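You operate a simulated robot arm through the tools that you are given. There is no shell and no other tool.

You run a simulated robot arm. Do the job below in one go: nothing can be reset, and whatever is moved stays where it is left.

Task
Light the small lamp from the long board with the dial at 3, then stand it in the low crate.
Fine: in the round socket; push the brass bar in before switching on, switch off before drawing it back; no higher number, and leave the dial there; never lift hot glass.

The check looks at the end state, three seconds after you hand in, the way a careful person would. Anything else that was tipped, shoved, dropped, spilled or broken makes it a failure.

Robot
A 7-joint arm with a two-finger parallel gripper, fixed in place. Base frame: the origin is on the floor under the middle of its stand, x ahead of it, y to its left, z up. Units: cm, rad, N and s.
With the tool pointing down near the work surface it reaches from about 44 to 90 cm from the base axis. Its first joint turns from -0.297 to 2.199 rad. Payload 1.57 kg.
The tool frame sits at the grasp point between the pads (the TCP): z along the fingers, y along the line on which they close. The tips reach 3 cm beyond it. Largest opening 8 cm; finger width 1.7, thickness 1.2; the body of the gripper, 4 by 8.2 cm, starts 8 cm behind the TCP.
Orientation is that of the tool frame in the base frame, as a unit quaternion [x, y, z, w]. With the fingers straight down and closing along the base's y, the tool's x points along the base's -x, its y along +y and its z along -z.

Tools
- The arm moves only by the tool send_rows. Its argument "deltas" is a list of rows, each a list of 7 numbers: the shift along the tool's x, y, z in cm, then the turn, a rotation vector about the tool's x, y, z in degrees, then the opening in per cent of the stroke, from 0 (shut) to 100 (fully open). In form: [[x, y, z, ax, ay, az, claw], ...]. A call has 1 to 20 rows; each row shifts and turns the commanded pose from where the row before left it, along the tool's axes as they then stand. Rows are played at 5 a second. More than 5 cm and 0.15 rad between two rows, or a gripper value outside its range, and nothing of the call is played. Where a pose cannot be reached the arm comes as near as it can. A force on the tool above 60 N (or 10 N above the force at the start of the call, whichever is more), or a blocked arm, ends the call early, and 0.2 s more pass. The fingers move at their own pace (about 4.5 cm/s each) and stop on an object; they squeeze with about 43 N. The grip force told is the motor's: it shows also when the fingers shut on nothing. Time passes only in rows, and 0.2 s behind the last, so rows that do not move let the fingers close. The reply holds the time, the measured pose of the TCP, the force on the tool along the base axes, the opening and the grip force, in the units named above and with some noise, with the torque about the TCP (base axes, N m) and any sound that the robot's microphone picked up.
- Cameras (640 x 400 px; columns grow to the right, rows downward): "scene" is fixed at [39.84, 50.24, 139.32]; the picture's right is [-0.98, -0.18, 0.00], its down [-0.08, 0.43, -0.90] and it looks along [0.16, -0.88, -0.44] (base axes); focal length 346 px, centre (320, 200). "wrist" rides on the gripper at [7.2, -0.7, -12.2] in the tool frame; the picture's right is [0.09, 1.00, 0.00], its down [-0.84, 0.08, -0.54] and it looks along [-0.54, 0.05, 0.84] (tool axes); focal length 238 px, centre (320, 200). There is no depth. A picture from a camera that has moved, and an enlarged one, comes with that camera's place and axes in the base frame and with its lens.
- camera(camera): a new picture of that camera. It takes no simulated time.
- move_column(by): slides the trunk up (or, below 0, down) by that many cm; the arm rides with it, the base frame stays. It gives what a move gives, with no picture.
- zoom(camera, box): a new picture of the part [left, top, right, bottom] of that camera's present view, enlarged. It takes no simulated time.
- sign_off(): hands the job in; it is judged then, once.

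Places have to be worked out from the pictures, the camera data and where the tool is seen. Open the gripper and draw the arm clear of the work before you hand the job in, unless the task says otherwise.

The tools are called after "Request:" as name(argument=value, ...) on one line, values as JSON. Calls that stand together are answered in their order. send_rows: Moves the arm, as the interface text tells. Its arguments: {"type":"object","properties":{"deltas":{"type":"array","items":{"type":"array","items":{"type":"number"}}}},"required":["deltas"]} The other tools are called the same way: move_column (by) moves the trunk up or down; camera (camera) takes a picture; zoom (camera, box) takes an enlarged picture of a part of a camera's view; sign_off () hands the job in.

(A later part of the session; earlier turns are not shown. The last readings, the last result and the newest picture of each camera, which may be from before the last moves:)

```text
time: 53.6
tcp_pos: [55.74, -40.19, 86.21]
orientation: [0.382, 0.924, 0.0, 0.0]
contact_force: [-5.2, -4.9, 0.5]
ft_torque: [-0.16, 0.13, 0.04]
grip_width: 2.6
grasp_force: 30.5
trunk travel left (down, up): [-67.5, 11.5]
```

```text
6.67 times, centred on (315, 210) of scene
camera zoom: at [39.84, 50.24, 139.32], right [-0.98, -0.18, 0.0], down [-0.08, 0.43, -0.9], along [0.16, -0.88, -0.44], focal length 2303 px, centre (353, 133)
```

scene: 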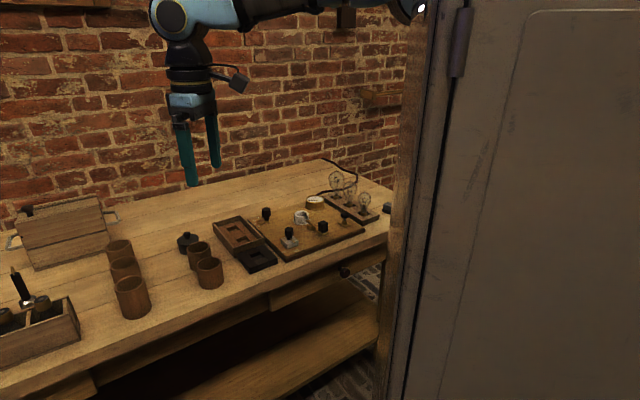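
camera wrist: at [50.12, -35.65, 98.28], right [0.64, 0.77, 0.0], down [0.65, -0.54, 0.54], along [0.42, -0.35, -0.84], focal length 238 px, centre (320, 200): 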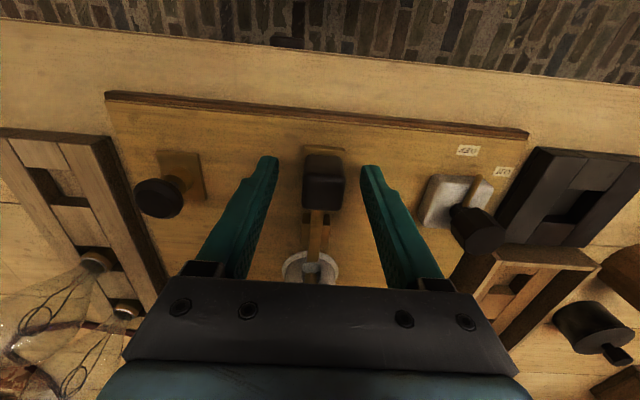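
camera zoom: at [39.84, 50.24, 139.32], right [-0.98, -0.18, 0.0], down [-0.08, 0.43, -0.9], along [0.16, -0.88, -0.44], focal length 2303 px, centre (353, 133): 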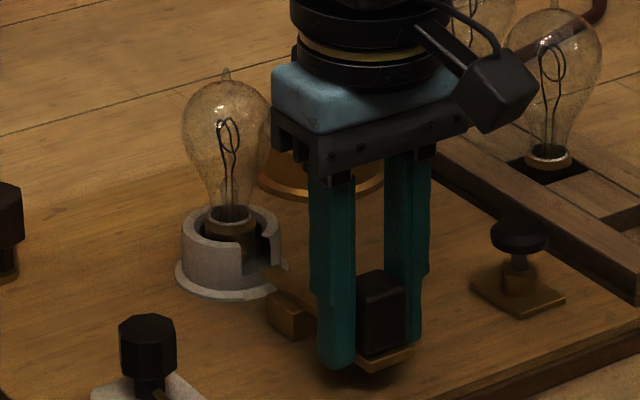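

Gripped (2.60 cm, small 7 N side load). I push toward the socket 1.2 cm and check.

Request:
send_rows(deltas=[[0, -0.06, 0, 0, 0, 0, 20], [-0.4, 0, 0, 0, 0, 0, 20], [-0.4, 0, 0, 0, 0, 0, 20], [-0.4, 0, 0, 0, 0, 0, 20], [0, 0, 0, 0, 0, 0, 20]])

Request:
zoom(camera="scene", box=[285, 180, 345, 240])

Request:
zoom(camera="wrist", box=[260, 170, 380, 290])

```text
time: 54.8
tcp_pos: [56.59, -40.94, 86.28]
orientation: [0.383, 0.924, 0.001, 0.0]
contact_force: [-3.9, -3.7, -15.4]
ft_torque: [-0.73, -0.56, 0.02]
grip_width: 2.57
grasp_force: 36.3
trunk travel left (down, up): [-67.5, 11.5]
```

```text
6.67 times, centred on (315, 210) of scene
camera zoom: at [39.84, 50.24, 139.32], right [-0.98, -0.18, 0.0], down [-0.08, 0.43, -0.9], along [0.16, -0.88, -0.44], focal length 2303 px, centre (353, 133)
```

zoom: 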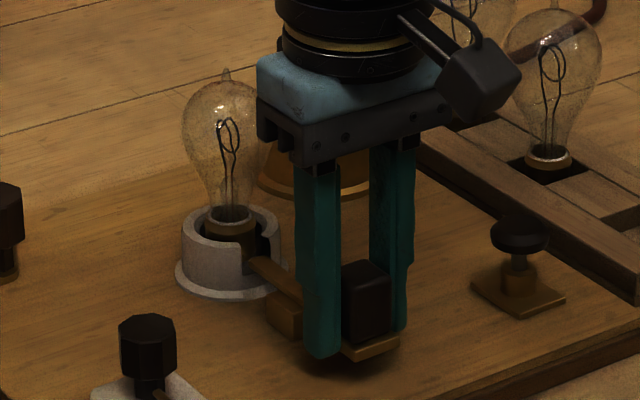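

```text
3.33 times, centred on (320, 230) of wrist
camera zoom: at [51.08, -36.41, 98.41], right [0.64, 0.77, 0.0], down [0.65, -0.54, 0.54], along [0.42, -0.35, -0.84], focal length 794 px, centre (320, 100)
```

zoom: 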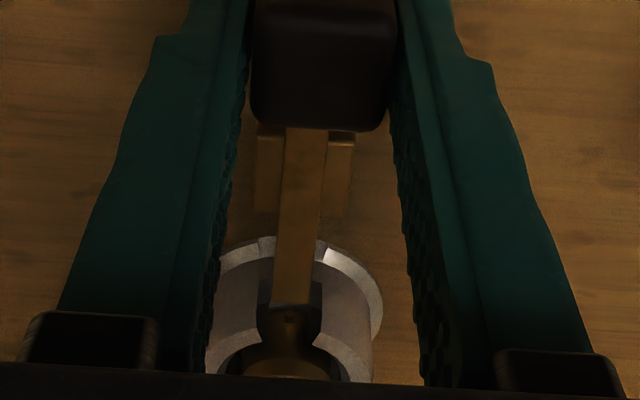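

The bar slides in smoothly and its tip has entered the slot. I continue in small steps, watching for the stop.

Request:
send_rows(deltas=[[-0.3, 0, 0.05, 0, 0, 0, 20], [-0.3, 0, 0.03, 0, 0, 0, 20], [0, 0, 0, 0, 0, 0, 20]])

Request:
zoom(camera="wrist", box=[260, 170, 380, 290])

Request:
zoom(camera="scene", box=[290, 190, 340, 240])

```text
time: 55.6
tcp_pos: [57.04, -41.41, 86.19]
orientation: [0.383, 0.924, 0.0, 0.001]
contact_force: [-3.5, -1.5, 0.5]
ft_torque: [0.74, 0.87, -0.03]
grip_width: 2.54
grasp_force: 37.1
trunk travel left (down, up): [-67.5, 11.5]
```

```text
3.33 times, centred on (320, 230) of wrist
camera zoom: at [51.48, -36.83, 98.4], right [0.64, 0.77, 0.0], down [0.65, -0.54, 0.54], along [0.42, -0.35, -0.84], focal length 794 px, centre (320, 100)
```

zoom: 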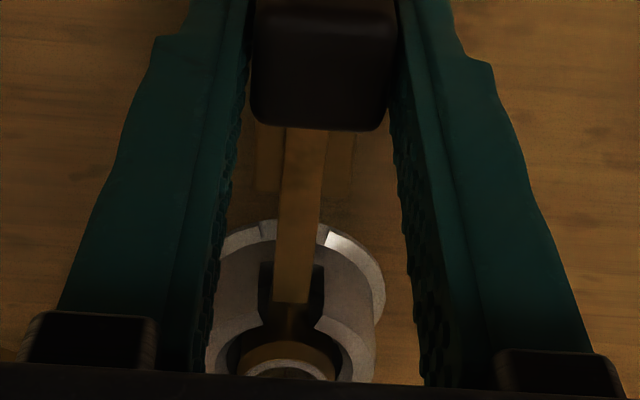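

```text
8.00 times, centred on (315, 215) of scene
camera zoom: at [39.84, 50.24, 139.32], right [-0.98, -0.18, 0.0], down [-0.08, 0.43, -0.9], along [0.16, -0.88, -0.44], focal length 2764 px, centre (360, 80)
```

zoom: 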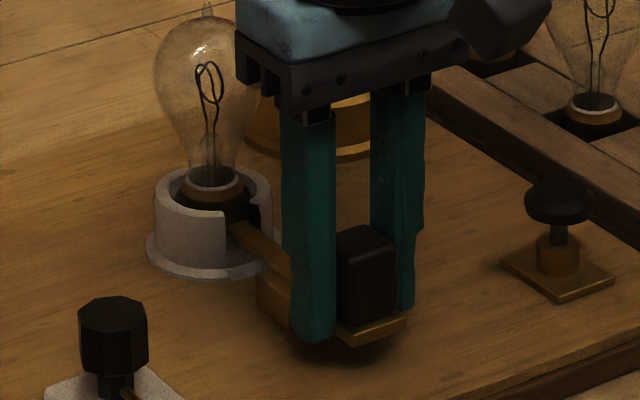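

The tip is close to the cap; 2 mm steps now.

Request:
send_rows(deltas=[[-0.2, 0, 0, 0, 0, 0, 20], [-0.1, 0, 0, 0, 0, 0, 20], [0, 0, 0, 0, 0, 0, 20]])

Request:
zoom(camera="wrist", box=[280, 220, 360, 290])

```text
time: 56.4
tcp_pos: [57.34, -41.67, 86.34]
orientation: [0.383, 0.924, 0.001, 0.0]
contact_force: [-5.9, 0.1, 4.8]
ft_torque: [-0.14, 0.05, -0.01]
grip_width: 2.56
grasp_force: 37.2
trunk travel left (down, up): [-67.5, 11.5]
```

```text
5.71 times, centred on (320, 255) of wrist
camera zoom: at [51.7, -37.04, 98.39], right [0.64, 0.77, 0.0], down [0.65, -0.54, 0.54], along [0.42, -0.35, -0.84], focal length 1362 px, centre (320, -114)
```

zoom: 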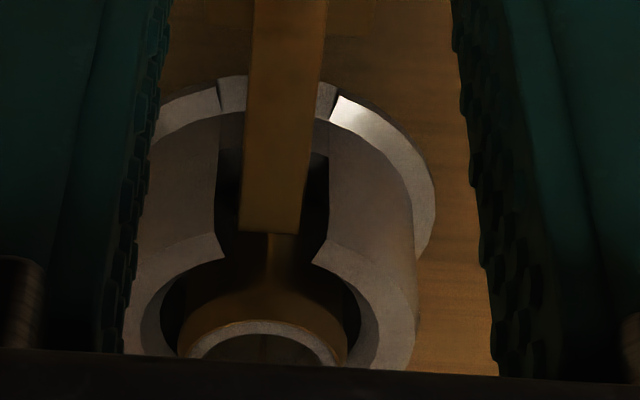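

The bar tip is just reaching the pin/cap with only light resistance. I go on gently.

Request:
send_rows(deltas=[[-0.15, 0, 0, 0, 0, 0, 20], [-0.15, 0, 0, 0, 0, 0, 20], [0, 0, 0, 0, 0, 0, 20]])

Request:
zoom(camera="wrist", box=[280, 220, 360, 290])

Request:
zoom(camera="scene", box=[290, 190, 340, 240])

```text
time: 57.2
tcp_pos: [57.33, -41.63, 86.18]
orientation: [0.382, 0.924, 0.0, -0.002]
contact_force: [-18.0, 15.4, 14.9]
ft_torque: [0.47, 0.52, -0.02]
grip_width: 2.57
grasp_force: 37.3
trunk travel left (down, up): [-67.5, 11.5]
```

```text
5.71 times, centred on (320, 255) of wrist
camera zoom: at [51.78, -37.13, 98.4], right [0.64, 0.77, 0.0], down [0.65, -0.54, 0.54], along [0.42, -0.34, -0.84], focal length 1362 px, centre (320, -114)
```

zoom: 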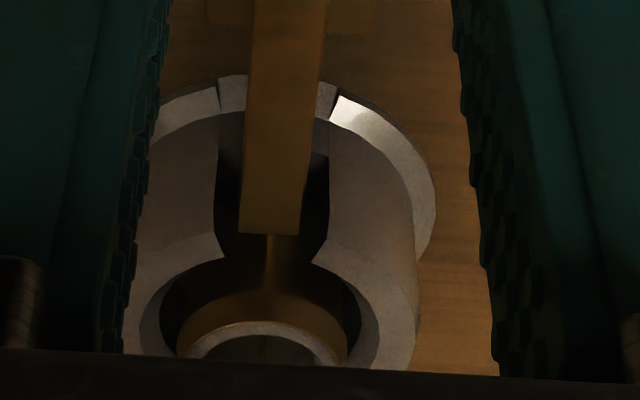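

```text
8.00 times, centred on (315, 215) of scene
camera zoom: at [39.84, 50.24, 139.32], right [-0.98, -0.18, 0.0], down [-0.08, 0.43, -0.9], along [0.16, -0.88, -0.44], focal length 2764 px, centre (360, 80)
```

zoom: 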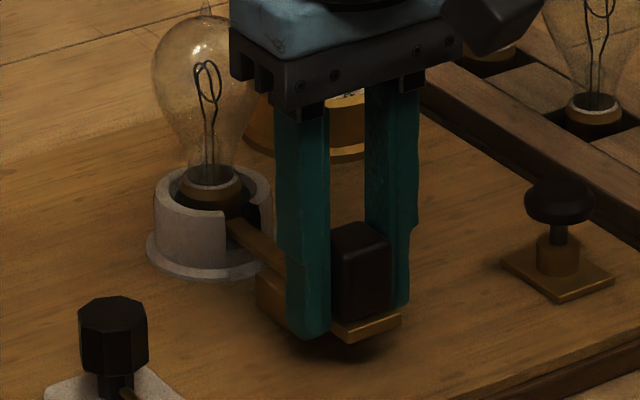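

Firm stop reached (≈24 N, 2.1 cm travel); the bar is in against the cap and the bulb did not tilt. I relax the push a little and open the fingers.

Request:
send_rows(deltas=[[0.15, 0, 0, 0, 0, 0, 20], [0, 0, 0, 0, 0, 0, 20], [0, 0, 0, 0, 0, 0, 45], [0, 0, 0, 0, 0, 0, 65], [0, 0, 0, 0, 0, 0, 65]])

Request:
zoom(camera="wrist", box=[280, 220, 360, 290])

Request:
zoom(camera="scene", box=[290, 190, 340, 240])

```text
time: 58.4
tcp_pos: [57.41, -41.77, 86.34]
orientation: [0.383, 0.924, 0.0, 0.0]
contact_force: [-0.4, 0.3, 0.6]
ft_torque: [-0.02, 0.02, 0.0]
grip_width: 5.19
grasp_force: 0.0
trunk travel left (down, up): [-67.5, 11.5]
```

```text
5.71 times, centred on (320, 255) of wrist
camera zoom: at [51.81, -37.19, 98.31], right [0.64, 0.77, 0.0], down [0.65, -0.54, 0.54], along [0.42, -0.35, -0.84], focal length 1362 px, centre (320, -114)
```

zoom: 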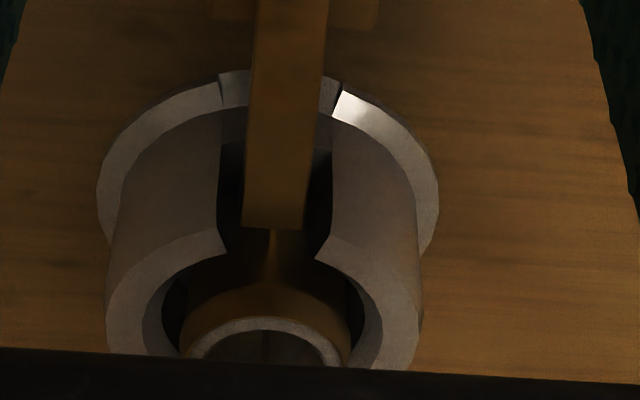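

```text
8.00 times, centred on (315, 215) of scene
camera zoom: at [39.84, 50.24, 139.32], right [-0.98, -0.18, 0.0], down [-0.08, 0.43, -0.9], along [0.16, -0.88, -0.44], focal length 2764 px, centre (360, 80)
```

zoom: 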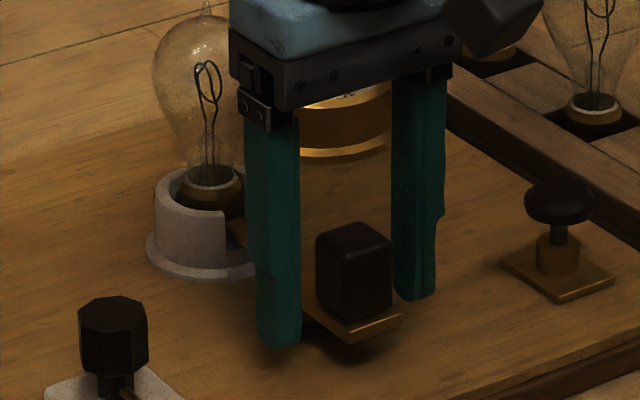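

The handle is released with the bar in. I rise and go over the ON/OFF switch knob, turning the tool to yaw 0 for the clockwise throw.

Request:
send_rows(deltas=[[0, 0, -2, 0, 0, 0, 65], [0, 0, -4, 0, 0, 0, 75], [0, 0, -4, 0, 0, 0, 75], [0, 0, -4, 0, 0, 0, 75], [0.1, 3.5, 0, 0, 0, -7.5, 75], [0, 3.5, 0, 0, 0, -7.5, 75], [0, 2.5, 0, 0, 0, -7.5, 75], [0, 0, 0, 0, 0, -7.5, 75], [0, 0, 0, 0, 0, -7.5, 75], [0, 0, 0, 0, 0, -7.5, 75], [0, 0, 0, 0, 0, 0, 75]])

Request:
camera(camera="wrist")

Request:
zoom(camera="wrist", box=[270, 70, 390, 190])

Request:
zoom(camera="scene", box=[265, 190, 345, 255])

```text
time: 60.8
tcp_pos: [63.15, -34.28, 100.3]
orientation: [-0.001, 1.0, 0.0, -0.001]
contact_force: [0.1, 0.1, -0.2]
ft_torque: [-0.01, -0.01, 0.0]
grip_width: 5.99
grasp_force: 0.2
trunk travel left (down, up): [-67.5, 11.5]
```

```text
taken
camera wrist: at [55.93, -34.91, 112.39], right [-0.09, 1.0, 0.0], down [0.84, 0.08, 0.54], along [0.54, 0.05, -0.84], focal length 238 px, centre (320, 200)
```

wrist: 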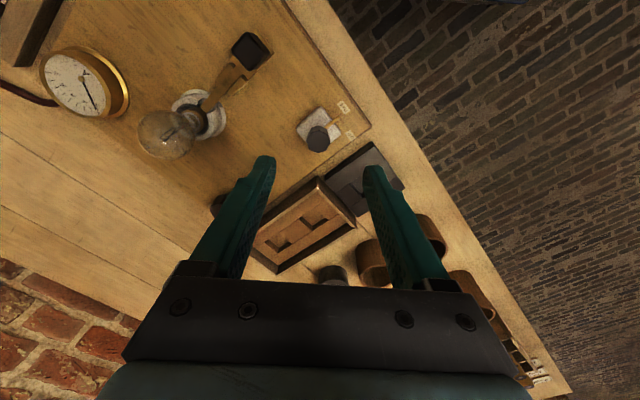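

```text
3.33 times, centred on (330, 130) of wrist
camera zoom: at [55.93, -34.91, 112.39], right [-0.09, 1.0, 0.0], down [0.84, 0.08, 0.54], along [0.54, 0.05, -0.84], focal length 794 px, centre (287, 433)
```

zoom: 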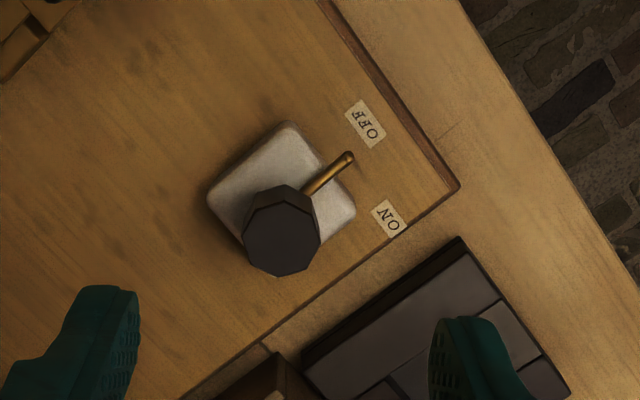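

```text
6.15 times, centred on (305, 222) of scene
camera zoom: at [39.84, 50.24, 139.32], right [-0.98, -0.18, 0.0], down [-0.08, 0.43, -0.9], along [0.16, -0.88, -0.44], focal length 2126 px, centre (412, 62)
```

zoom: 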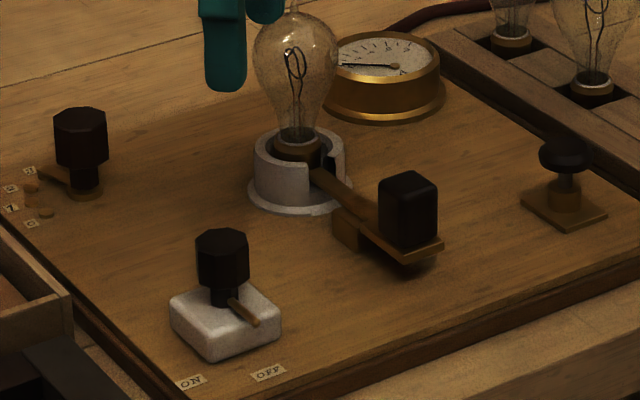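

Switch axis ≈(64.7, −34.25): pointer at 134° = OFF; ON lies ≈53° clockwise at 82°. I centre over the knob and come down partly to check the flats.

Request:
send_rows(deltas=[[-1.55, 0.03, 2, 0, 0, 0, 75], [0, 0, 4, 0, 0, 0, 75], [0, 0, 3.8, 0, 0, 0, 75], [0, 0, 0, 0, 0, 0, 75]])

Request:
zoom(camera="wrist", box=[260, 100, 380, 220])

```text
time: 61.8
tcp_pos: [64.57, -34.33, 90.32]
orientation: [0.0, 1.0, -0.001, -0.001]
contact_force: [0.5, 0.2, 0.5]
ft_torque: [0.03, -0.02, 0.03]
grip_width: 6.0
grasp_force: 0.1
trunk travel left (down, up): [-67.5, 11.5]
```

```text
3.33 times, centred on (320, 160) of wrist
camera zoom: at [57.38, -34.98, 102.49], right [-0.09, 1.0, 0.0], down [0.84, 0.08, 0.54], along [0.54, 0.05, -0.84], focal length 794 px, centre (320, 333)
```

zoom: 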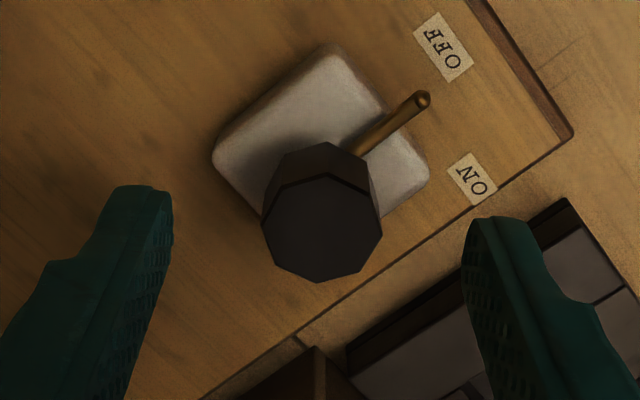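

The knob flats face ≈115°/70°, so I turn the tool to yaw +24°, correct 1.5 mm, and lower the fingers around the knob.

Request:
send_rows(deltas=[[0, 0, 0, 0, 0, -8, 75], [0, 0, 0, 0, 0, -8, 75], [0, 0, 0, 0, 0, -8, 75], [-0.14, -0.06, 1.5, 0, 0, 0, 75], [0, 0, 1.4, 0, 0, 0, 75], [0, 0, 0, 0, 0, 0, 75]])

Request:
zoom(camera="wrist", box=[260, 120, 380, 240])

Request:
zoom(camera="scene", box=[265, 200, 315, 250])

```text
time: 63.2
tcp_pos: [64.83, -34.35, 87.44]
orientation: [-0.208, 0.978, 0.0, 0.0]
contact_force: [-0.3, 0.7, 0.1]
ft_torque: [0.0, 0.0, -0.01]
grip_width: 5.98
grasp_force: 0.1
trunk travel left (down, up): [-67.5, 11.5]
```

```text
3.33 times, centred on (320, 180) of wrist
camera zoom: at [58.61, -37.84, 99.7], right [-0.49, 0.87, 0.0], down [0.73, 0.41, 0.54], along [0.47, 0.27, -0.84], focal length 794 px, centre (320, 267)
```

zoom: 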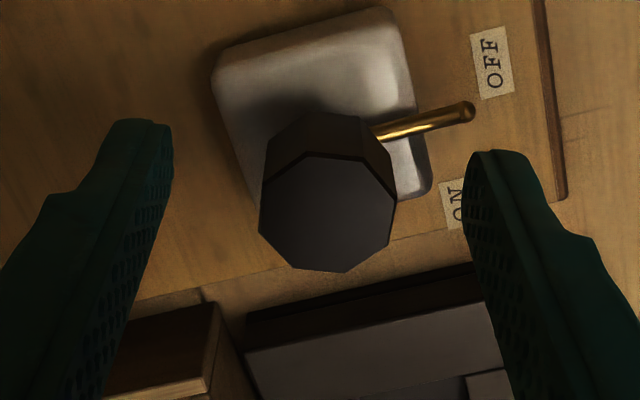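

```text
8.00 times, centred on (290, 225) of scene
camera zoom: at [39.84, 50.24, 139.32], right [-0.98, -0.18, 0.0], down [-0.08, 0.43, -0.9], along [0.16, -0.88, -0.44], focal length 2764 px, centre (560, 0)
```

zoom: 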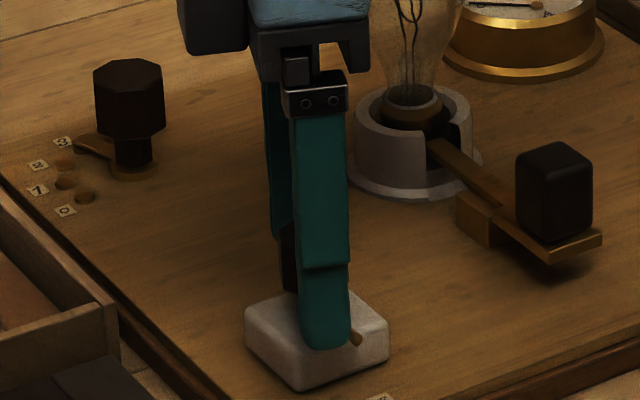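

The flats are aligned and the tips clear the pointer. I close on the switch knob.

Request:
send_rows(deltas=[[0, 0.06, 0, 0, 0, 0, 60], [0, 0, 0, 0, 0, 0, 45], [0, 0, 0, 0, 0, 0, 30], [0, 0, 0, 0, 0, 0, 25], [0, 0, 0, 0, 0, 0, 25]])

Request:
zoom(camera="wrist", box=[260, 120, 380, 240])

```text
time: 64.4
tcp_pos: [64.87, -34.19, 87.51]
orientation: [-0.208, 0.978, 0.0, 0.0]
contact_force: [0.4, 0.6, -0.2]
ft_torque: [0.04, 0.01, 0.01]
grip_width: 2.58
grasp_force: 32.9
trunk travel left (down, up): [-67.5, 11.5]
```

```text
3.33 times, centred on (320, 180) of wrist
camera zoom: at [58.57, -37.74, 99.7], right [-0.49, 0.87, 0.0], down [0.73, 0.41, 0.54], along [0.47, 0.27, -0.84], focal length 794 px, centre (320, 267)
```

zoom: 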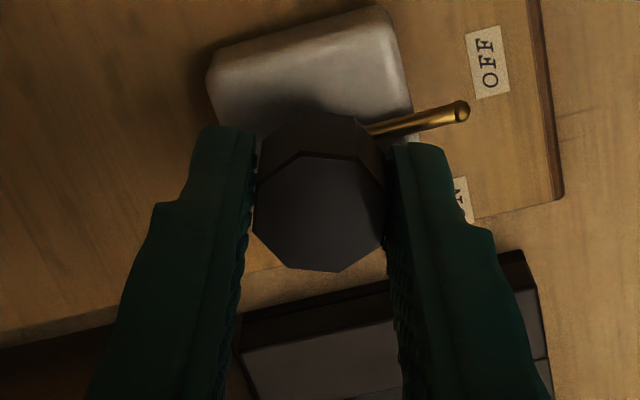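

Grip is load-free. With dial at 3 and bar in, I turn the switch clockwise toward ON, 42° first.

Request:
send_rows(deltas=[[0, 0, 0, 0, 0, 5.25, 25], [0, 0, 0, 0, 0, 5.25, 25], [0, 0, 0, 0, 0, 5.25, 25], [0, 0, 0, 0, 0, 5.25, 25], [0, 0, 0, 0, 0, 5.25, 25], [0, 0, 0, 0, 0, 5.25, 25], [0, 0, 0, 0, 0, 5.25, 25], [0, 0, 0, 0, 0, 5.25, 25], [0, 0, 0, 0, 0, 0, 25]])

Request:
zoom(camera="scene", box=[265, 180, 345, 250])

Request:
zoom(camera="wrist", box=[260, 110, 380, 230])

```text
time: 66.4
tcp_pos: [64.86, -34.31, 87.61]
orientation: [0.158, 0.987, -0.001, 0.002]
contact_force: [4.5, -13.5, 17.1]
ft_torque: [0.01, 0.41, 0.0]
grip_width: 2.59
grasp_force: 36.6
trunk travel left (down, up): [-67.5, 11.5]
```

```text
5.71 times, centred on (305, 215) of scene
camera zoom: at [39.84, 50.24, 139.32], right [-0.98, -0.18, 0.0], down [-0.08, 0.43, -0.9], along [0.16, -0.88, -0.44], focal length 1974 px, centre (406, 114)
```

zoom: 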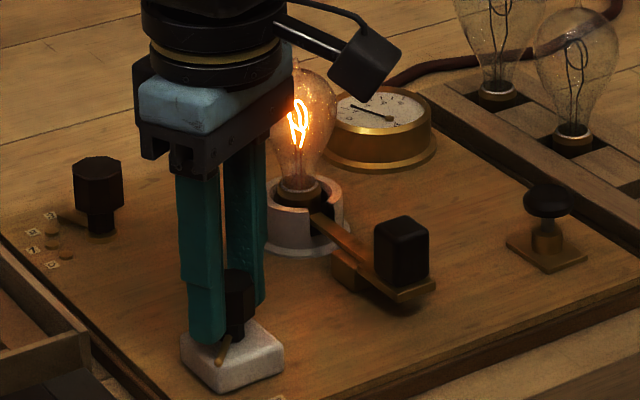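

```text
3.33 times, centred on (320, 170) of wrist
camera zoom: at [57.8, -32.69, 99.67], right [0.22, 0.97, 0.0], down [0.82, -0.19, 0.54], along [0.53, -0.12, -0.84], focal length 794 px, centre (320, 300)
```

zoom: 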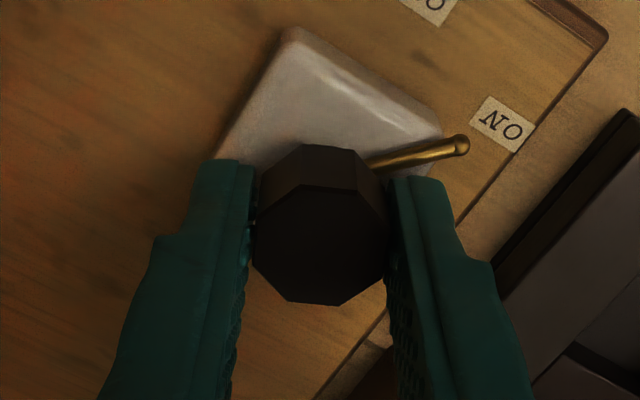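

The lamp glows and the meter needle moved. I finish the throw to the ON mark, hold a moment, and look.

Request:
send_rows(deltas=[[0, 0, 0, 0, 0, 4, 25], [0, 0, 0, 0, 0, 4, 25], [0, 0, 0, 0, 0, 0, 25], [0, 0, 0, 0, 0, 0, 25], [0, 0, 0, 0, 0, 0, 25], [0, 0, 0, 0, 0, 0, 25]])

Request:
zoom(camera="scene", box=[265, 180, 345, 250])

Request:
zoom(camera="wrist", box=[260, 110, 380, 230])

Request:
zoom(camera="scene", box=[295, 175, 340, 220])

```text
time: 67.8
tcp_pos: [64.87, -34.45, 87.53]
orientation: [0.225, 0.974, 0.0, 0.003]
contact_force: [6.3, -24.0, 22.8]
ft_torque: [-0.58, -0.32, 0.04]
grip_width: 2.58
grasp_force: 37.4
trunk travel left (down, up): [-67.5, 11.5]
```

```text
5.71 times, centred on (305, 215) of scene
camera zoom: at [39.84, 50.24, 139.32], right [-0.98, -0.18, 0.0], down [-0.08, 0.43, -0.9], along [0.16, -0.88, -0.44], focal length 1974 px, centre (406, 114)
```

zoom: 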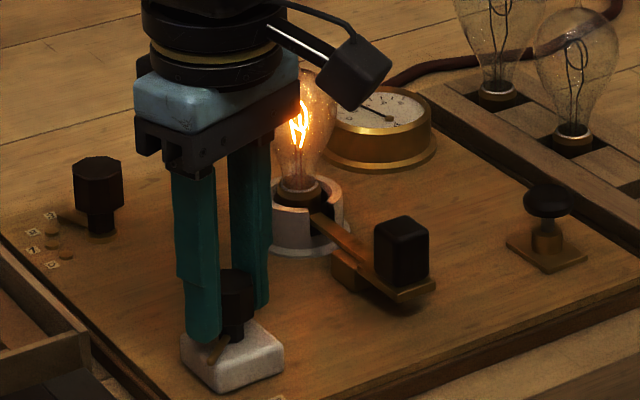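

```text
3.33 times, centred on (320, 170) of wrist
camera zoom: at [58.08, -31.76, 99.67], right [0.35, 0.94, 0.0], down [0.78, -0.3, 0.54], along [0.51, -0.19, -0.84], focal length 794 px, centre (320, 300)
```

zoom: 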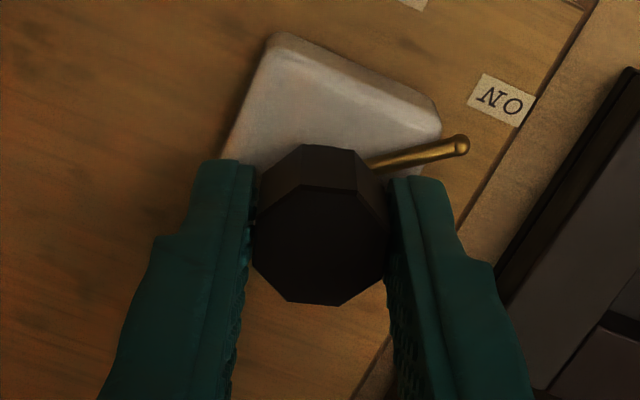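

```text
8.89 times, centred on (318, 198) of scene
camera zoom: at [39.84, 50.24, 139.32], right [-0.98, -0.18, 0.0], down [-0.08, 0.43, -0.9], along [0.16, -0.88, -0.44], focal length 3071 px, centre (342, 222)
```

zoom: 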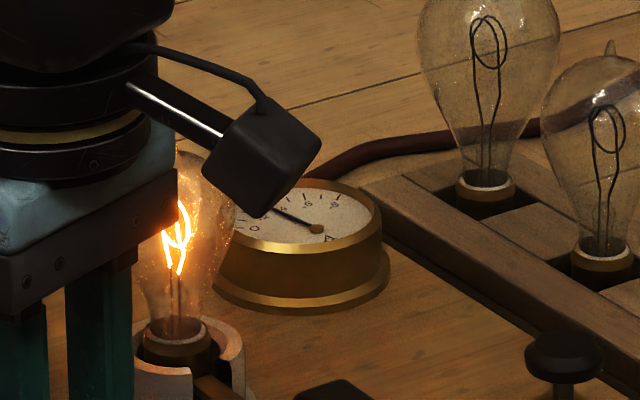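

The lamp burns steadily at dial 3 (meter ≈0.2–0.25 A). I hold a second while relieving the side load, then turn the switch back to OFF.

Request:
send_rows(deltas=[[-0.08, -0.1, -0.12, 0, 0, 0, 25], [0, 0, 0, 0, 0, 0, 25], [0, 0, 0, 0, 0, 0, 25], [0, 0, 0, 0, 0, 0, 25]])

Request:
send_rows(deltas=[[0, 0, 0, 0, 0, -5, 25], [0, 0, 0, 0, 0, -5, 25], [0, 0, 0, 0, 0, -5, 25], [0, 0, 0, 0, 0, -5, 25], [0, 0, 0, 0, 0, -5, 25], [0, 0, 0, 0, 0, -5, 25], [0, 0, 0, 0, 0, -5, 25], [0, 0, 0, 0, 0, -5, 25], [0, 0, 0, 0, 0, -5, 25], [0, 0, 0, 0, 0, -5, 25], [0, 0, 0, 0, 0, 0, 25]])

Request:
zoom(camera="scene", box=[265, 180, 345, 250])

Request:
zoom(camera="wrist", box=[260, 110, 380, 230])

```text
time: 68.8
tcp_pos: [64.88, -34.4, 87.6]
orientation: [0.225, 0.974, -0.001, 0.0]
contact_force: [7.6, -22.1, 7.9]
ft_torque: [-0.56, -0.67, 0.04]
grip_width: 2.59
grasp_force: 37.3
trunk travel left (down, up): [-67.5, 11.5]
```

```text
time: 71.2
tcp_pos: [64.76, -34.16, 87.53]
orientation: [-0.208, 0.978, 0.0, 0.0]
contact_force: [1.9, -1.9, -16.7]
ft_torque: [-0.2, 0.04, 0.02]
grip_width: 2.6
grasp_force: 36.6
trunk travel left (down, up): [-67.5, 11.5]
```

```text
5.71 times, centred on (305, 215) of scene
camera zoom: at [39.84, 50.24, 139.32], right [-0.98, -0.18, 0.0], down [-0.08, 0.43, -0.9], along [0.16, -0.88, -0.44], focal length 1974 px, centre (406, 114)
```

zoom: 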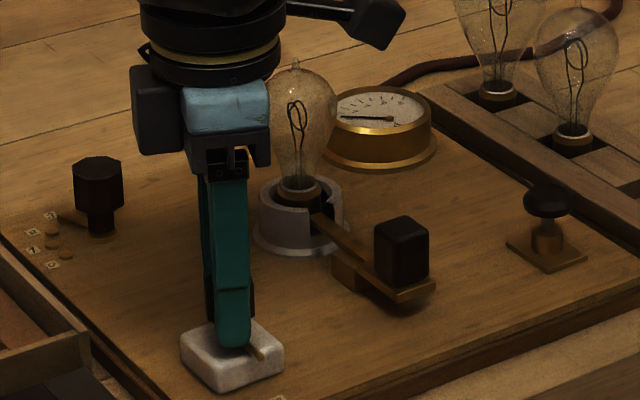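

```text
3.33 times, centred on (320, 170) of wrist
camera zoom: at [58.58, -37.78, 99.69], right [-0.49, 0.87, 0.0], down [0.73, 0.41, 0.54], along [0.47, 0.27, -0.84], focal length 794 px, centre (320, 300)
```

zoom: 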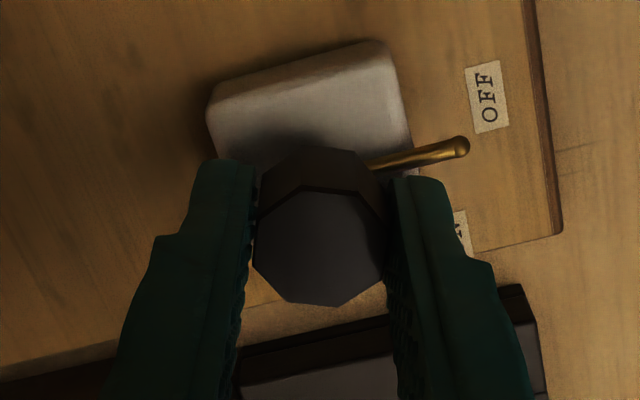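

The lamp is out and the switch is back at its OFF angle with almost no side load. I null the vertical pull and release the knob.

Request:
send_rows(deltas=[[0, 0, 0.12, 0, 0, 0, 25], [0, 0, 0, 0, 0, 0, 25], [0, 0, 0, 0, 0, 0, 45], [0, 0, 0, 0, 0, 0, 65], [0, 0, 0, 0, 0, 0, 75], [0, 0, -2, 0, 0, 0, 75], [0, 0, -4, 0, 0, 0, 75], [0, 0, -4, 0, 0, 0, 75]])

Request:
zoom(camera="scene", box=[265, 180, 345, 250])

Request:
zoom(camera="wrist", box=[260, 60, 380, 180])

```text
time: 73.0
tcp_pos: [64.9, -34.34, 97.8]
orientation: [-0.209, 0.978, 0.0, 0.0]
contact_force: [0.2, -0.2, -0.7]
ft_torque: [0.02, 0.03, 0.02]
grip_width: 6.0
grasp_force: 0.1
trunk travel left (down, up): [-67.5, 11.5]
```

```text
5.71 times, centred on (305, 215) of scene
camera zoom: at [39.84, 50.24, 139.32], right [-0.98, -0.18, 0.0], down [-0.08, 0.43, -0.9], along [0.16, -0.88, -0.44], focal length 1974 px, centre (406, 114)
```

zoom: 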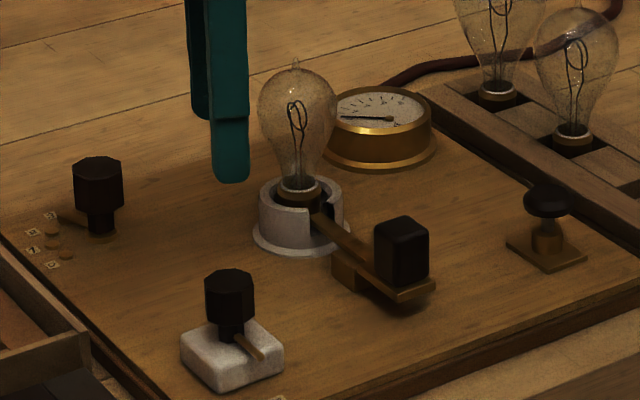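

```text
3.33 times, centred on (320, 120) of wrist
camera zoom: at [58.58, -37.95, 109.92], right [-0.49, 0.87, 0.0], down [0.73, 0.41, 0.54], along [0.47, 0.27, -0.84], focal length 794 px, centre (320, 467)
```

zoom: 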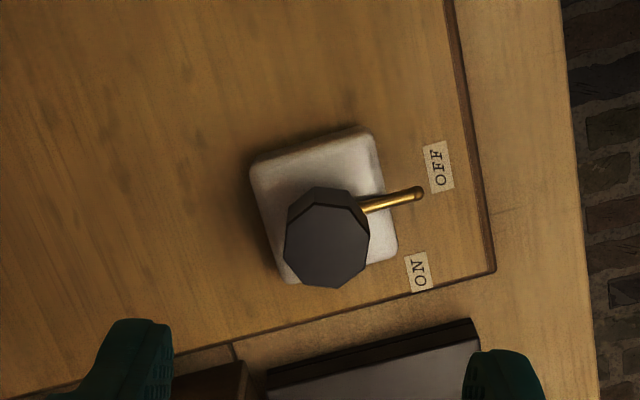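

Switch confirmed at OFF. Now I return to the slider handle (≈(57.4, −41.8)) to draw the bar back.

Request:
send_rows(deltas=[[0, 0, -2, 0, 0, 7.65, 75], [0, 0, 0, 0, 0, 7.65, 75], [0, 0, 0, 0, 0, 7.65, 75], [0, 0, 0, 0, 0, 7.65, 75], [0, 0, 0, 0, 0, 7.65, 75], [0, 0, 0, 0, 0, 7.65, 75], [0, 0, 0, 0, 0, 7.65, 75], [0, 0, 0, 0, 0, 7.65, 75], [0, 0, 0, 0, 0, 7.8, 75], [0.05, -3.6, 0, 0, 0, 0, 70], [0.05, -3.6, 0, 0, 0, 0, 70], [0, -3.4, 0, 0, 0, 0, 70], [0, 0, 0, 0, 0, 0, 70]])

Request:
zoom(camera="wrist", box=[260, 70, 380, 220])

```text
time: 75.8
tcp_pos: [57.49, -41.58, 99.69]
orientation: [0.382, 0.924, 0.0, 0.0]
contact_force: [0.0, 0.8, 0.6]
ft_torque: [-0.03, 0.03, 0.02]
grip_width: 5.61
grasp_force: 0.2
trunk travel left (down, up): [-67.5, 11.5]
```

```text
2.67 times, centred on (320, 145) of wrist
camera zoom: at [51.95, -36.97, 111.78], right [0.64, 0.77, 0.0], down [0.65, -0.54, 0.54], along [0.42, -0.35, -0.84], focal length 636 px, centre (320, 347)
```

zoom: 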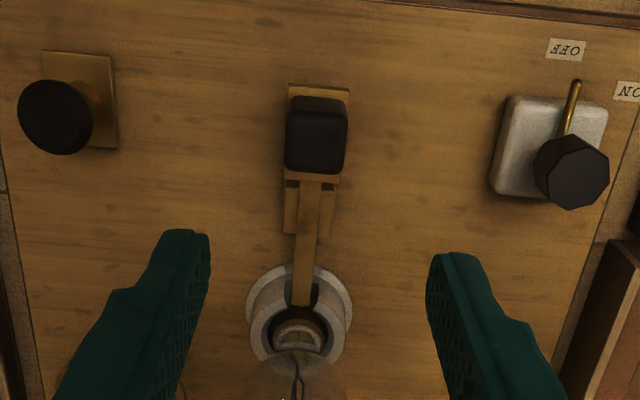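

The handle is 2 mm left of the tool; I correct, descend and grip it.

Request:
send_rows(deltas=[[0.08, -0.18, 4, 0, 0, 0, 70], [0, 0, 4, 0, 0, 0, 70], [0, 0, 3.5, 0, 0, 0, 70], [0, 0, 1.9, 0, 0, 0, 70], [0, 0, 0, 0, 0, 0, 60], [0, 0, 0, 0, 0, 0, 45], [0, 0, 0, 0, 0, 0, 30], [0, 0, 0, 0, 0, 0, 20], [0, 0, 0, 0, 0, 0, 20]])

Request:
zoom(camera="scene", box=[285, 180, 345, 240])

```text
time: 77.8
tcp_pos: [57.16, -41.63, 86.04]
orientation: [0.382, 0.924, 0.0, -0.001]
contact_force: [0.3, 0.6, -2.9]
ft_torque: [-0.17, -0.2, -0.06]
grip_width: 2.55
grasp_force: 33.4
trunk travel left (down, up): [-67.5, 11.5]
```

```text
6.67 times, centred on (315, 210) of scene
camera zoom: at [39.84, 50.24, 139.32], right [-0.98, -0.18, 0.0], down [-0.08, 0.43, -0.9], along [0.16, -0.88, -0.44], focal length 2303 px, centre (353, 133)
```

zoom: 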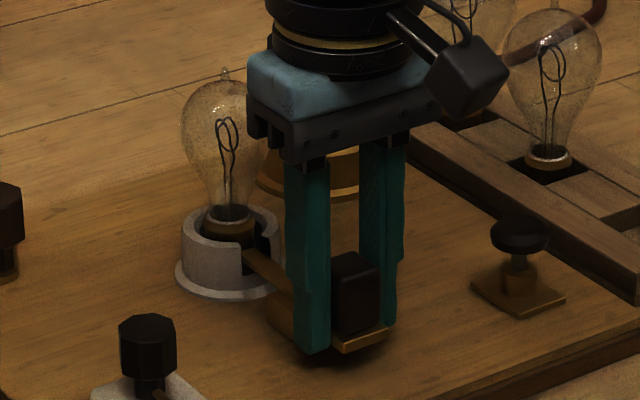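

Gripped without load. I draw the bar back 2 cm toward the front.

Request:
send_rows(deltas=[[0.4, 0, 0, 0, 0, 0, 20], [0.4, 0, 0, 0, 0, 0, 20], [0.4, 0, 0, 0, 0, 0, 20], [0.4, 0, 0, 0, 0, 0, 20], [0.4, 0, 0, 0, 0, 0, 20], [0, 0, 0, 0, 0, 0, 20]])

Request:
zoom(camera="scene", box=[285, 180, 345, 240])

```text
time: 79.2
tcp_pos: [55.9, -40.2, 86.15]
orientation: [0.382, 0.924, 0.0, 0.001]
contact_force: [14.1, 13.6, 3.5]
ft_torque: [1.06, 0.25, -0.09]
grip_width: 2.55
grasp_force: 36.5
trunk travel left (down, up): [-67.5, 11.5]
```

```text
6.67 times, centred on (315, 210) of scene
camera zoom: at [39.84, 50.24, 139.32], right [-0.98, -0.18, 0.0], down [-0.08, 0.43, -0.9], along [0.16, -0.88, -0.44], focal length 2303 px, centre (353, 133)
```

zoom: 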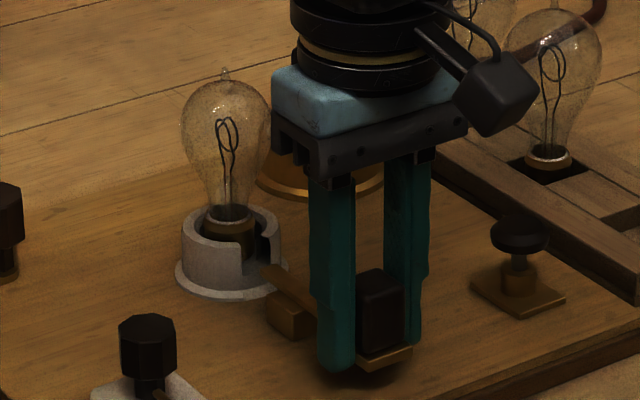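

The bar is practically back to where it started; there is a 20 N side load along the closing line. I pull the last millimetre, relieve the load and read again.

Request:
send_rows(deltas=[[0.12, 0.12, 0, 0, 0, 0, 20], [0, 0.08, 0, 0, 0, 0, 20], [0, 0, 0, 0, 0, 0, 20]])

```text
time: 80.0
tcp_pos: [55.84, -40.05, 86.09]
orientation: [0.382, 0.924, 0.0, 0.0]
contact_force: [7.4, 7.4, -1.7]
ft_torque: [-0.37, -0.64, 0.1]
grip_width: 2.58
grasp_force: 36.6
trunk travel left (down, up): [-67.5, 11.5]
```

Load halved; a bit more relief, then I open and rise.

Request:
send_rows(deltas=[[0, 0.14, 0, 0, 0, 0, 20], [0, 0, 0, 0, 0, 0, 20], [0, 0, 0, 0, 0, 0, 45], [0, 0, 0, 0, 0, 0, 65], [0, 0, 0, 0, 0, 0, 70], [0, 0, -2, 0, 0, 0, 70], [0, 0, -4, 0, 0, 0, 75], [0, 0, -4, 0, 0, 0, 85], [0, 0, -3.5, 0, 0, 0, 85]])

Request:
zoom(camera="scene", box=[280, 180, 345, 240])

Request:
zoom(camera="wrist", box=[260, 70, 380, 260])

```text
time: 82.0
tcp_pos: [55.72, -39.99, 99.45]
orientation: [0.382, 0.924, 0.0, 0.0]
contact_force: [-0.5, -0.6, 0.2]
ft_torque: [0.02, 0.02, -0.02]
grip_width: 6.81
grasp_force: 0.1
trunk travel left (down, up): [-67.5, 11.5]
```

```text
6.67 times, centred on (312, 210) of scene
camera zoom: at [39.84, 50.24, 139.32], right [-0.98, -0.18, 0.0], down [-0.08, 0.43, -0.9], along [0.16, -0.88, -0.44], focal length 2303 px, centre (370, 133)
```

zoom: 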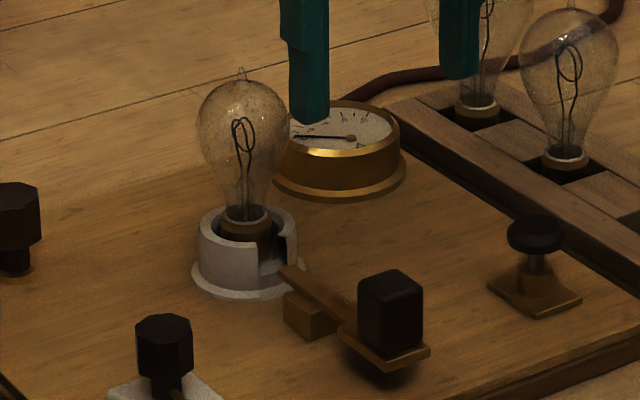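

```text
2.11 times, centred on (320, 165) of wrist
camera zoom: at [50.27, -35.31, 111.59], right [0.64, 0.77, 0.0], down [0.65, -0.54, 0.54], along [0.42, -0.35, -0.84], focal length 502 px, centre (320, 274)
```

zoom: 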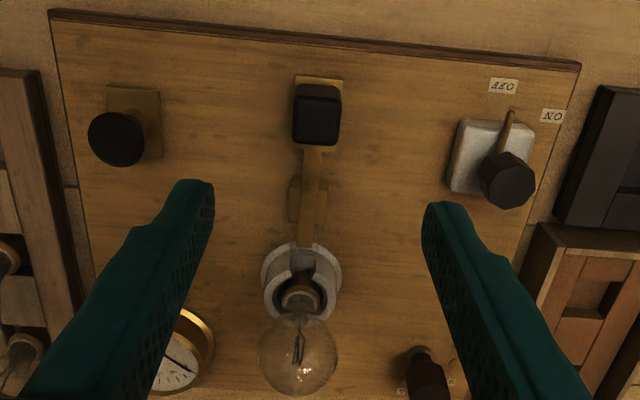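

The bar is back at its start position and the lamp stands dark in the socket. The glass must cool now; I let time pass by raising the trunk (safe, upward) and see how long that takes.

Request:
move_column(by=10)

Request:
zoom(camera="scene", box=[285, 180, 325, 225])

```text
time: 83.3
tcp_pos: [55.79, -39.79, 109.37]
orientation: [0.383, 0.924, 0.0, 0.0]
contact_force: [0.1, 1.0, -0.3]
ft_torque: [0.0, -0.03, -0.02]
grip_width: 6.76
grasp_force: 0.0
trunk travel left (down, up): [-77.5, 1.5]
```

```text
8.89 times, centred on (305, 202) of scene
camera zoom: at [39.84, 50.24, 139.32], right [-0.98, -0.18, 0.0], down [-0.08, 0.43, -0.9], along [0.16, -0.88, -0.44], focal length 3071 px, centre (453, 178)
```

zoom: 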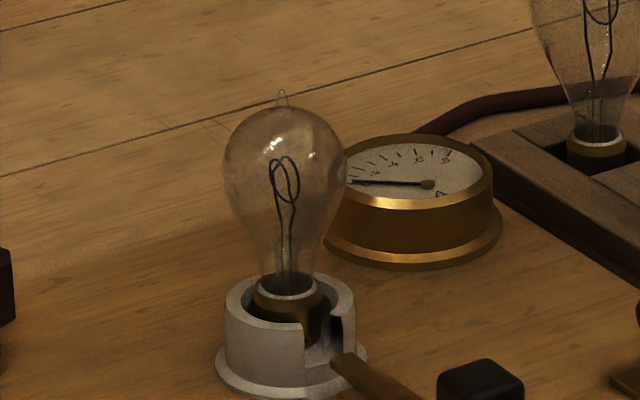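

No heat indication is visible on the glass, so I simply wait with the hand well above; idle rows let time pass.

Request:
send_rows(deltas=[[0, 0, 0, 0, 0, 0, 85], [0, 0, 0, 0, 0, 0, 85], [0, 0, 0, 0, 0, 0, 85], [0, 0, 0, 0, 0, 0, 85], [0, 0, 0, 0, 0, 0, 85], [0, 0, 0, 0, 0, 0, 85], [0, 0, 0, 0, 0, 0, 85], [0, 0, 0, 0, 0, 0, 85], [0, 0, 0, 0, 0, 0, 85], [0, 0, 0, 0, 0, 0, 85], [0, 0, 0, 0, 0, 0, 85], [0, 0, 0, 0, 0, 0, 85], [0, 0, 0, 0, 0, 0, 85], [0, 0, 0, 0, 0, 0, 85], [0, 0, 0, 0, 0, 0, 85], [0, 0, 0, 0, 0, 0, 85], [0, 0, 0, 0, 0, 0, 85], [0, 0, 0, 0, 0, 0, 85], [0, 0, 0, 0, 0, 0, 85], [0, 0, 0, 0, 0, 0, 85]])

Request:
send_rows(deltas=[[0, 0, 0, 0, 0, 0, 85], [0, 0, 0, 0, 0, 0, 85], [0, 0, 0, 0, 0, 0, 85], [0, 0, 0, 0, 0, 0, 85], [0, 0, 0, 0, 0, 0, 85], [0, 0, 0, 0, 0, 0, 85], [0, 0, 0, 0, 0, 0, 85], [0, 0, 0, 0, 0, 0, 85], [0, 0, 0, 0, 0, 0, 85], [0, 0, 0, 0, 0, 0, 85], [0, 0, 0, 0, 0, 0, 85], [0, 0, 0, 0, 0, 0, 85], [0, 0, 0, 0, 0, 0, 85], [0, 0, 0, 0, 0, 0, 85], [0, 0, 0, 0, 0, 0, 85], [0, 0, 0, 0, 0, 0, 85], [0, 0, 0, 0, 0, 0, 85], [0, 0, 0, 0, 0, 0, 85], [0, 0, 0, 0, 0, 0, 85], [0, 0, 0, 0, 0, 0, 85]])

Request:
send_rows(deltas=[[0, 0, 0, 0, 0, 0, 85], [0, 0, 0, 0, 0, 0, 85], [0, 0, 0, 0, 0, 0, 85], [0, 0, 0, 0, 0, 0, 85], [0, 0, 0, 0, 0, 0, 85], [0, 0, 0, 0, 0, 0, 85], [0, 0, 0, 0, 0, 0, 85], [0, 0, 0, 0, 0, 0, 85], [0, 0, 0, 0, 0, 0, 85], [0, 0, 0, 0, 0, 0, 85], [0, 0, 0, 0, 0, 0, 85], [0, 0, 0, 0, 0, 0, 85], [0, 0, 0, 0, 0, 0, 85], [0, 0, 0, 0, 0, 0, 85], [0, 0, 0, 0, 0, 0, 85], [0, 0, 0, 0, 0, 0, 85], [0, 0, 0, 0, 0, 0, 85], [0, 0, 0, 0, 0, 0, 85], [0, 0, 0, 0, 0, 0, 85], [0, 0, 0, 0, 0, 0, 85]])

Request:
send_rows(deltas=[[0, 0, 0, 0, 0, 0, 85], [0, 0, 0, 0, 0, 0, 85], [0, 0, 0, 0, 0, 0, 85], [0, 0, 0, 0, 0, 0, 85], [0, 0, 0, 0, 0, 0, 85], [0, 0, 0, 0, 0, 0, 85], [0, 0, 0, 0, 0, 0, 85], [0, 0, 0, 0, 0, 0, 85], [0, 0, 0, 0, 0, 0, 85], [0, 0, 0, 0, 0, 0, 85], [0, 0, 0, 0, 0, 0, 85], [0, 0, 0, 0, 0, 0, 85], [0, 0, 0, 0, 0, 0, 85], [0, 0, 0, 0, 0, 0, 85], [0, 0, 0, 0, 0, 0, 85], [0, 0, 0, 0, 0, 0, 85], [0, 0, 0, 0, 0, 0, 85], [0, 0, 0, 0, 0, 0, 85], [0, 0, 0, 0, 0, 0, 85], [0, 0, 0, 0, 0, 0, 85]])

Request:
send_rows(deltas=[[0, 0, 0, 0, 0, 0, 85], [0, 0, 0, 0, 0, 0, 85], [0, 0, 0, 0, 0, 0, 85], [0, 0, 0, 0, 0, 0, 85], [0, 0, 0, 0, 0, 0, 85], [0, 0, 0, 0, 0, 0, 85], [0, 0, 0, 0, 0, 0, 85], [0, 0, 0, 0, 0, 0, 85], [0, 0, 0, 0, 0, 0, 85], [0, 0, 0, 0, 0, 0, 85], [0, 0, 0, 0, 0, 0, 85], [0, 0, 0, 0, 0, 0, 85], [0, 0, 0, 0, 0, 0, 85], [0, 0, 0, 0, 0, 0, 85], [0, 0, 0, 0, 0, 0, 85], [0, 0, 0, 0, 0, 0, 85], [0, 0, 0, 0, 0, 0, 85], [0, 0, 0, 0, 0, 0, 85], [0, 0, 0, 0, 0, 0, 85], [0, 0, 0, 0, 0, 0, 85]])

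Request:
zoom(camera="scene", box=[285, 180, 325, 225])

```text
time: 87.5
tcp_pos: [55.74, -39.99, 109.37]
orientation: [0.383, 0.924, 0.0, 0.0]
contact_force: [0.0, -0.4, -0.5]
ft_torque: [0.0, -0.01, 0.02]
grip_width: 6.8
grasp_force: 0.1
trunk travel left (down, up): [-77.5, 1.5]
```

```text
time: 91.7
tcp_pos: [55.88, -39.91, 109.39]
orientation: [0.382, 0.924, 0.0, -0.001]
contact_force: [0.0, 0.4, -0.1]
ft_torque: [-0.02, 0.01, 0.0]
grip_width: 6.8
grasp_force: 0.1
trunk travel left (down, up): [-77.5, 1.5]
```

```text
time: 95.9
tcp_pos: [55.9, -39.9, 109.5]
orientation: [0.382, 0.924, 0.0, 0.0]
contact_force: [-0.5, -0.1, -0.9]
ft_torque: [-0.04, -0.02, 0.0]
grip_width: 6.78
grasp_force: 0.0
trunk travel left (down, up): [-77.5, 1.5]
```

```text
time: 100.1
tcp_pos: [55.81, -39.96, 109.44]
orientation: [0.383, 0.924, 0.0, 0.0]
contact_force: [-0.2, 0.5, 0.2]
ft_torque: [0.01, 0.03, 0.03]
grip_width: 6.83
grasp_force: 0.0
trunk travel left (down, up): [-77.5, 1.5]
```

```text
time: 104.3
tcp_pos: [55.81, -40.03, 109.45]
orientation: [0.383, 0.924, 0.0, 0.0]
contact_force: [-0.1, 0.5, -0.2]
ft_torque: [0.0, -0.01, 0.05]
grip_width: 6.8
grasp_force: 0.1
trunk travel left (down, up): [-77.5, 1.5]
```

```text
8.89 times, centred on (305, 202) of scene
camera zoom: at [39.84, 50.24, 139.32], right [-0.98, -0.18, 0.0], down [-0.08, 0.43, -0.9], along [0.16, -0.88, -0.44], focal length 3071 px, centre (453, 178)
```

zoom: 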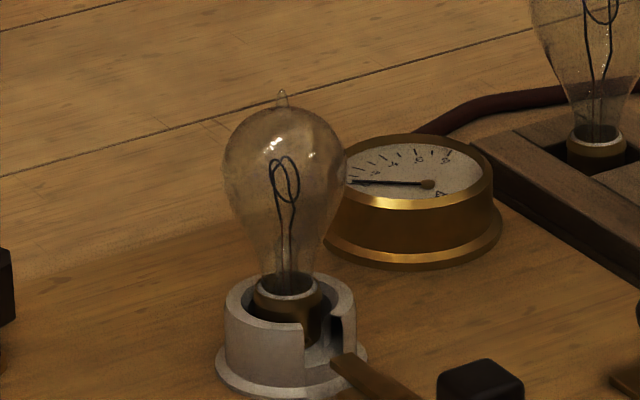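

34 s since switch-off. While it cools further I use the time to look at the crate holes from right above.

Request:
send_rows(deltas=[[-2.05, 3.51, 0.9, 0, 0, 0, 85], [-2.05, 3.51, 0.9, 0, 0, 0, 85], [-2.05, 3.51, 0.9, 0, 0, 0, 85], [-2.05, 3.51, 0.9, 0, 0, 0, 85], [-2.05, 3.51, 0.9, 0, 0, 0, 85], [-2.05, 3.51, 0.9, 0, 0, 0, 85], [0, 0, 0, 0, 0, 0, 85]])

Request:
camera(camera="wrist")

Request:
zoom(camera="wrist", box=[250, 20, 410, 180])

Request:
zoom(camera="scene", box=[205, 205, 285, 275])

```text
time: 105.9
tcp_pos: [79.23, -33.66, 104.2]
orientation: [0.384, 0.923, 0.0, 0.0]
contact_force: [-0.4, -0.7, -0.3]
ft_torque: [0.0, 0.02, -0.04]
grip_width: 6.81
grasp_force: 0.1
trunk travel left (down, up): [-77.5, 1.5]
```

```text
taken
camera wrist: at [73.74, -29.01, 116.33], right [0.64, 0.77, 0.0], down [0.65, -0.54, 0.54], along [0.42, -0.35, -0.84], focal length 238 px, centre (320, 200)
```

wrist: 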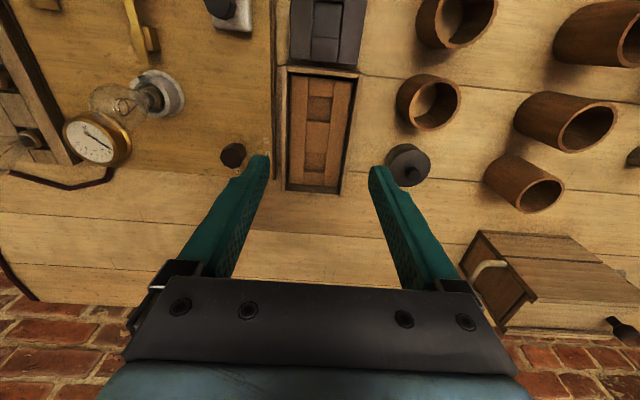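

```text
2.50 times, centred on (330, 100) of wrist
camera zoom: at [73.74, -29.01, 116.33], right [0.64, 0.77, 0.0], down [0.65, -0.54, 0.54], along [0.42, -0.35, -0.84], focal length 596 px, centre (295, 450)
```

zoom: 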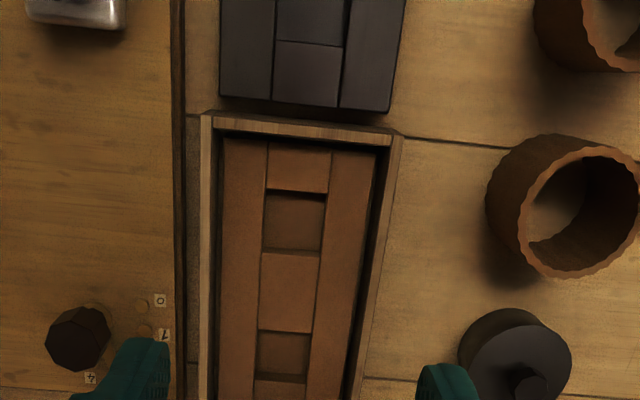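

```text
5.71 times, centred on (245, 240) of scene
camera zoom: at [39.84, 50.24, 139.32], right [-0.98, -0.18, 0.0], down [-0.08, 0.43, -0.9], along [0.16, -0.88, -0.44], focal length 1974 px, centre (749, -29)
```

zoom: 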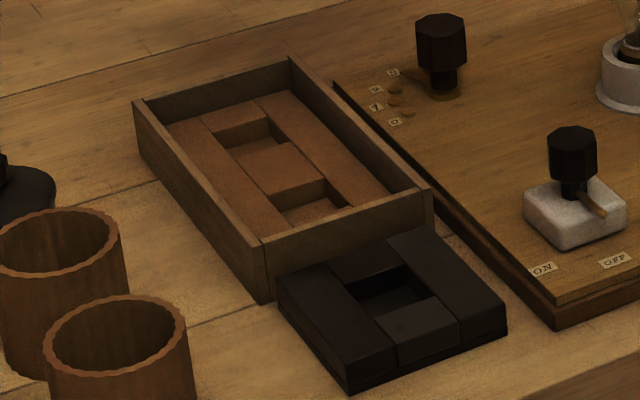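

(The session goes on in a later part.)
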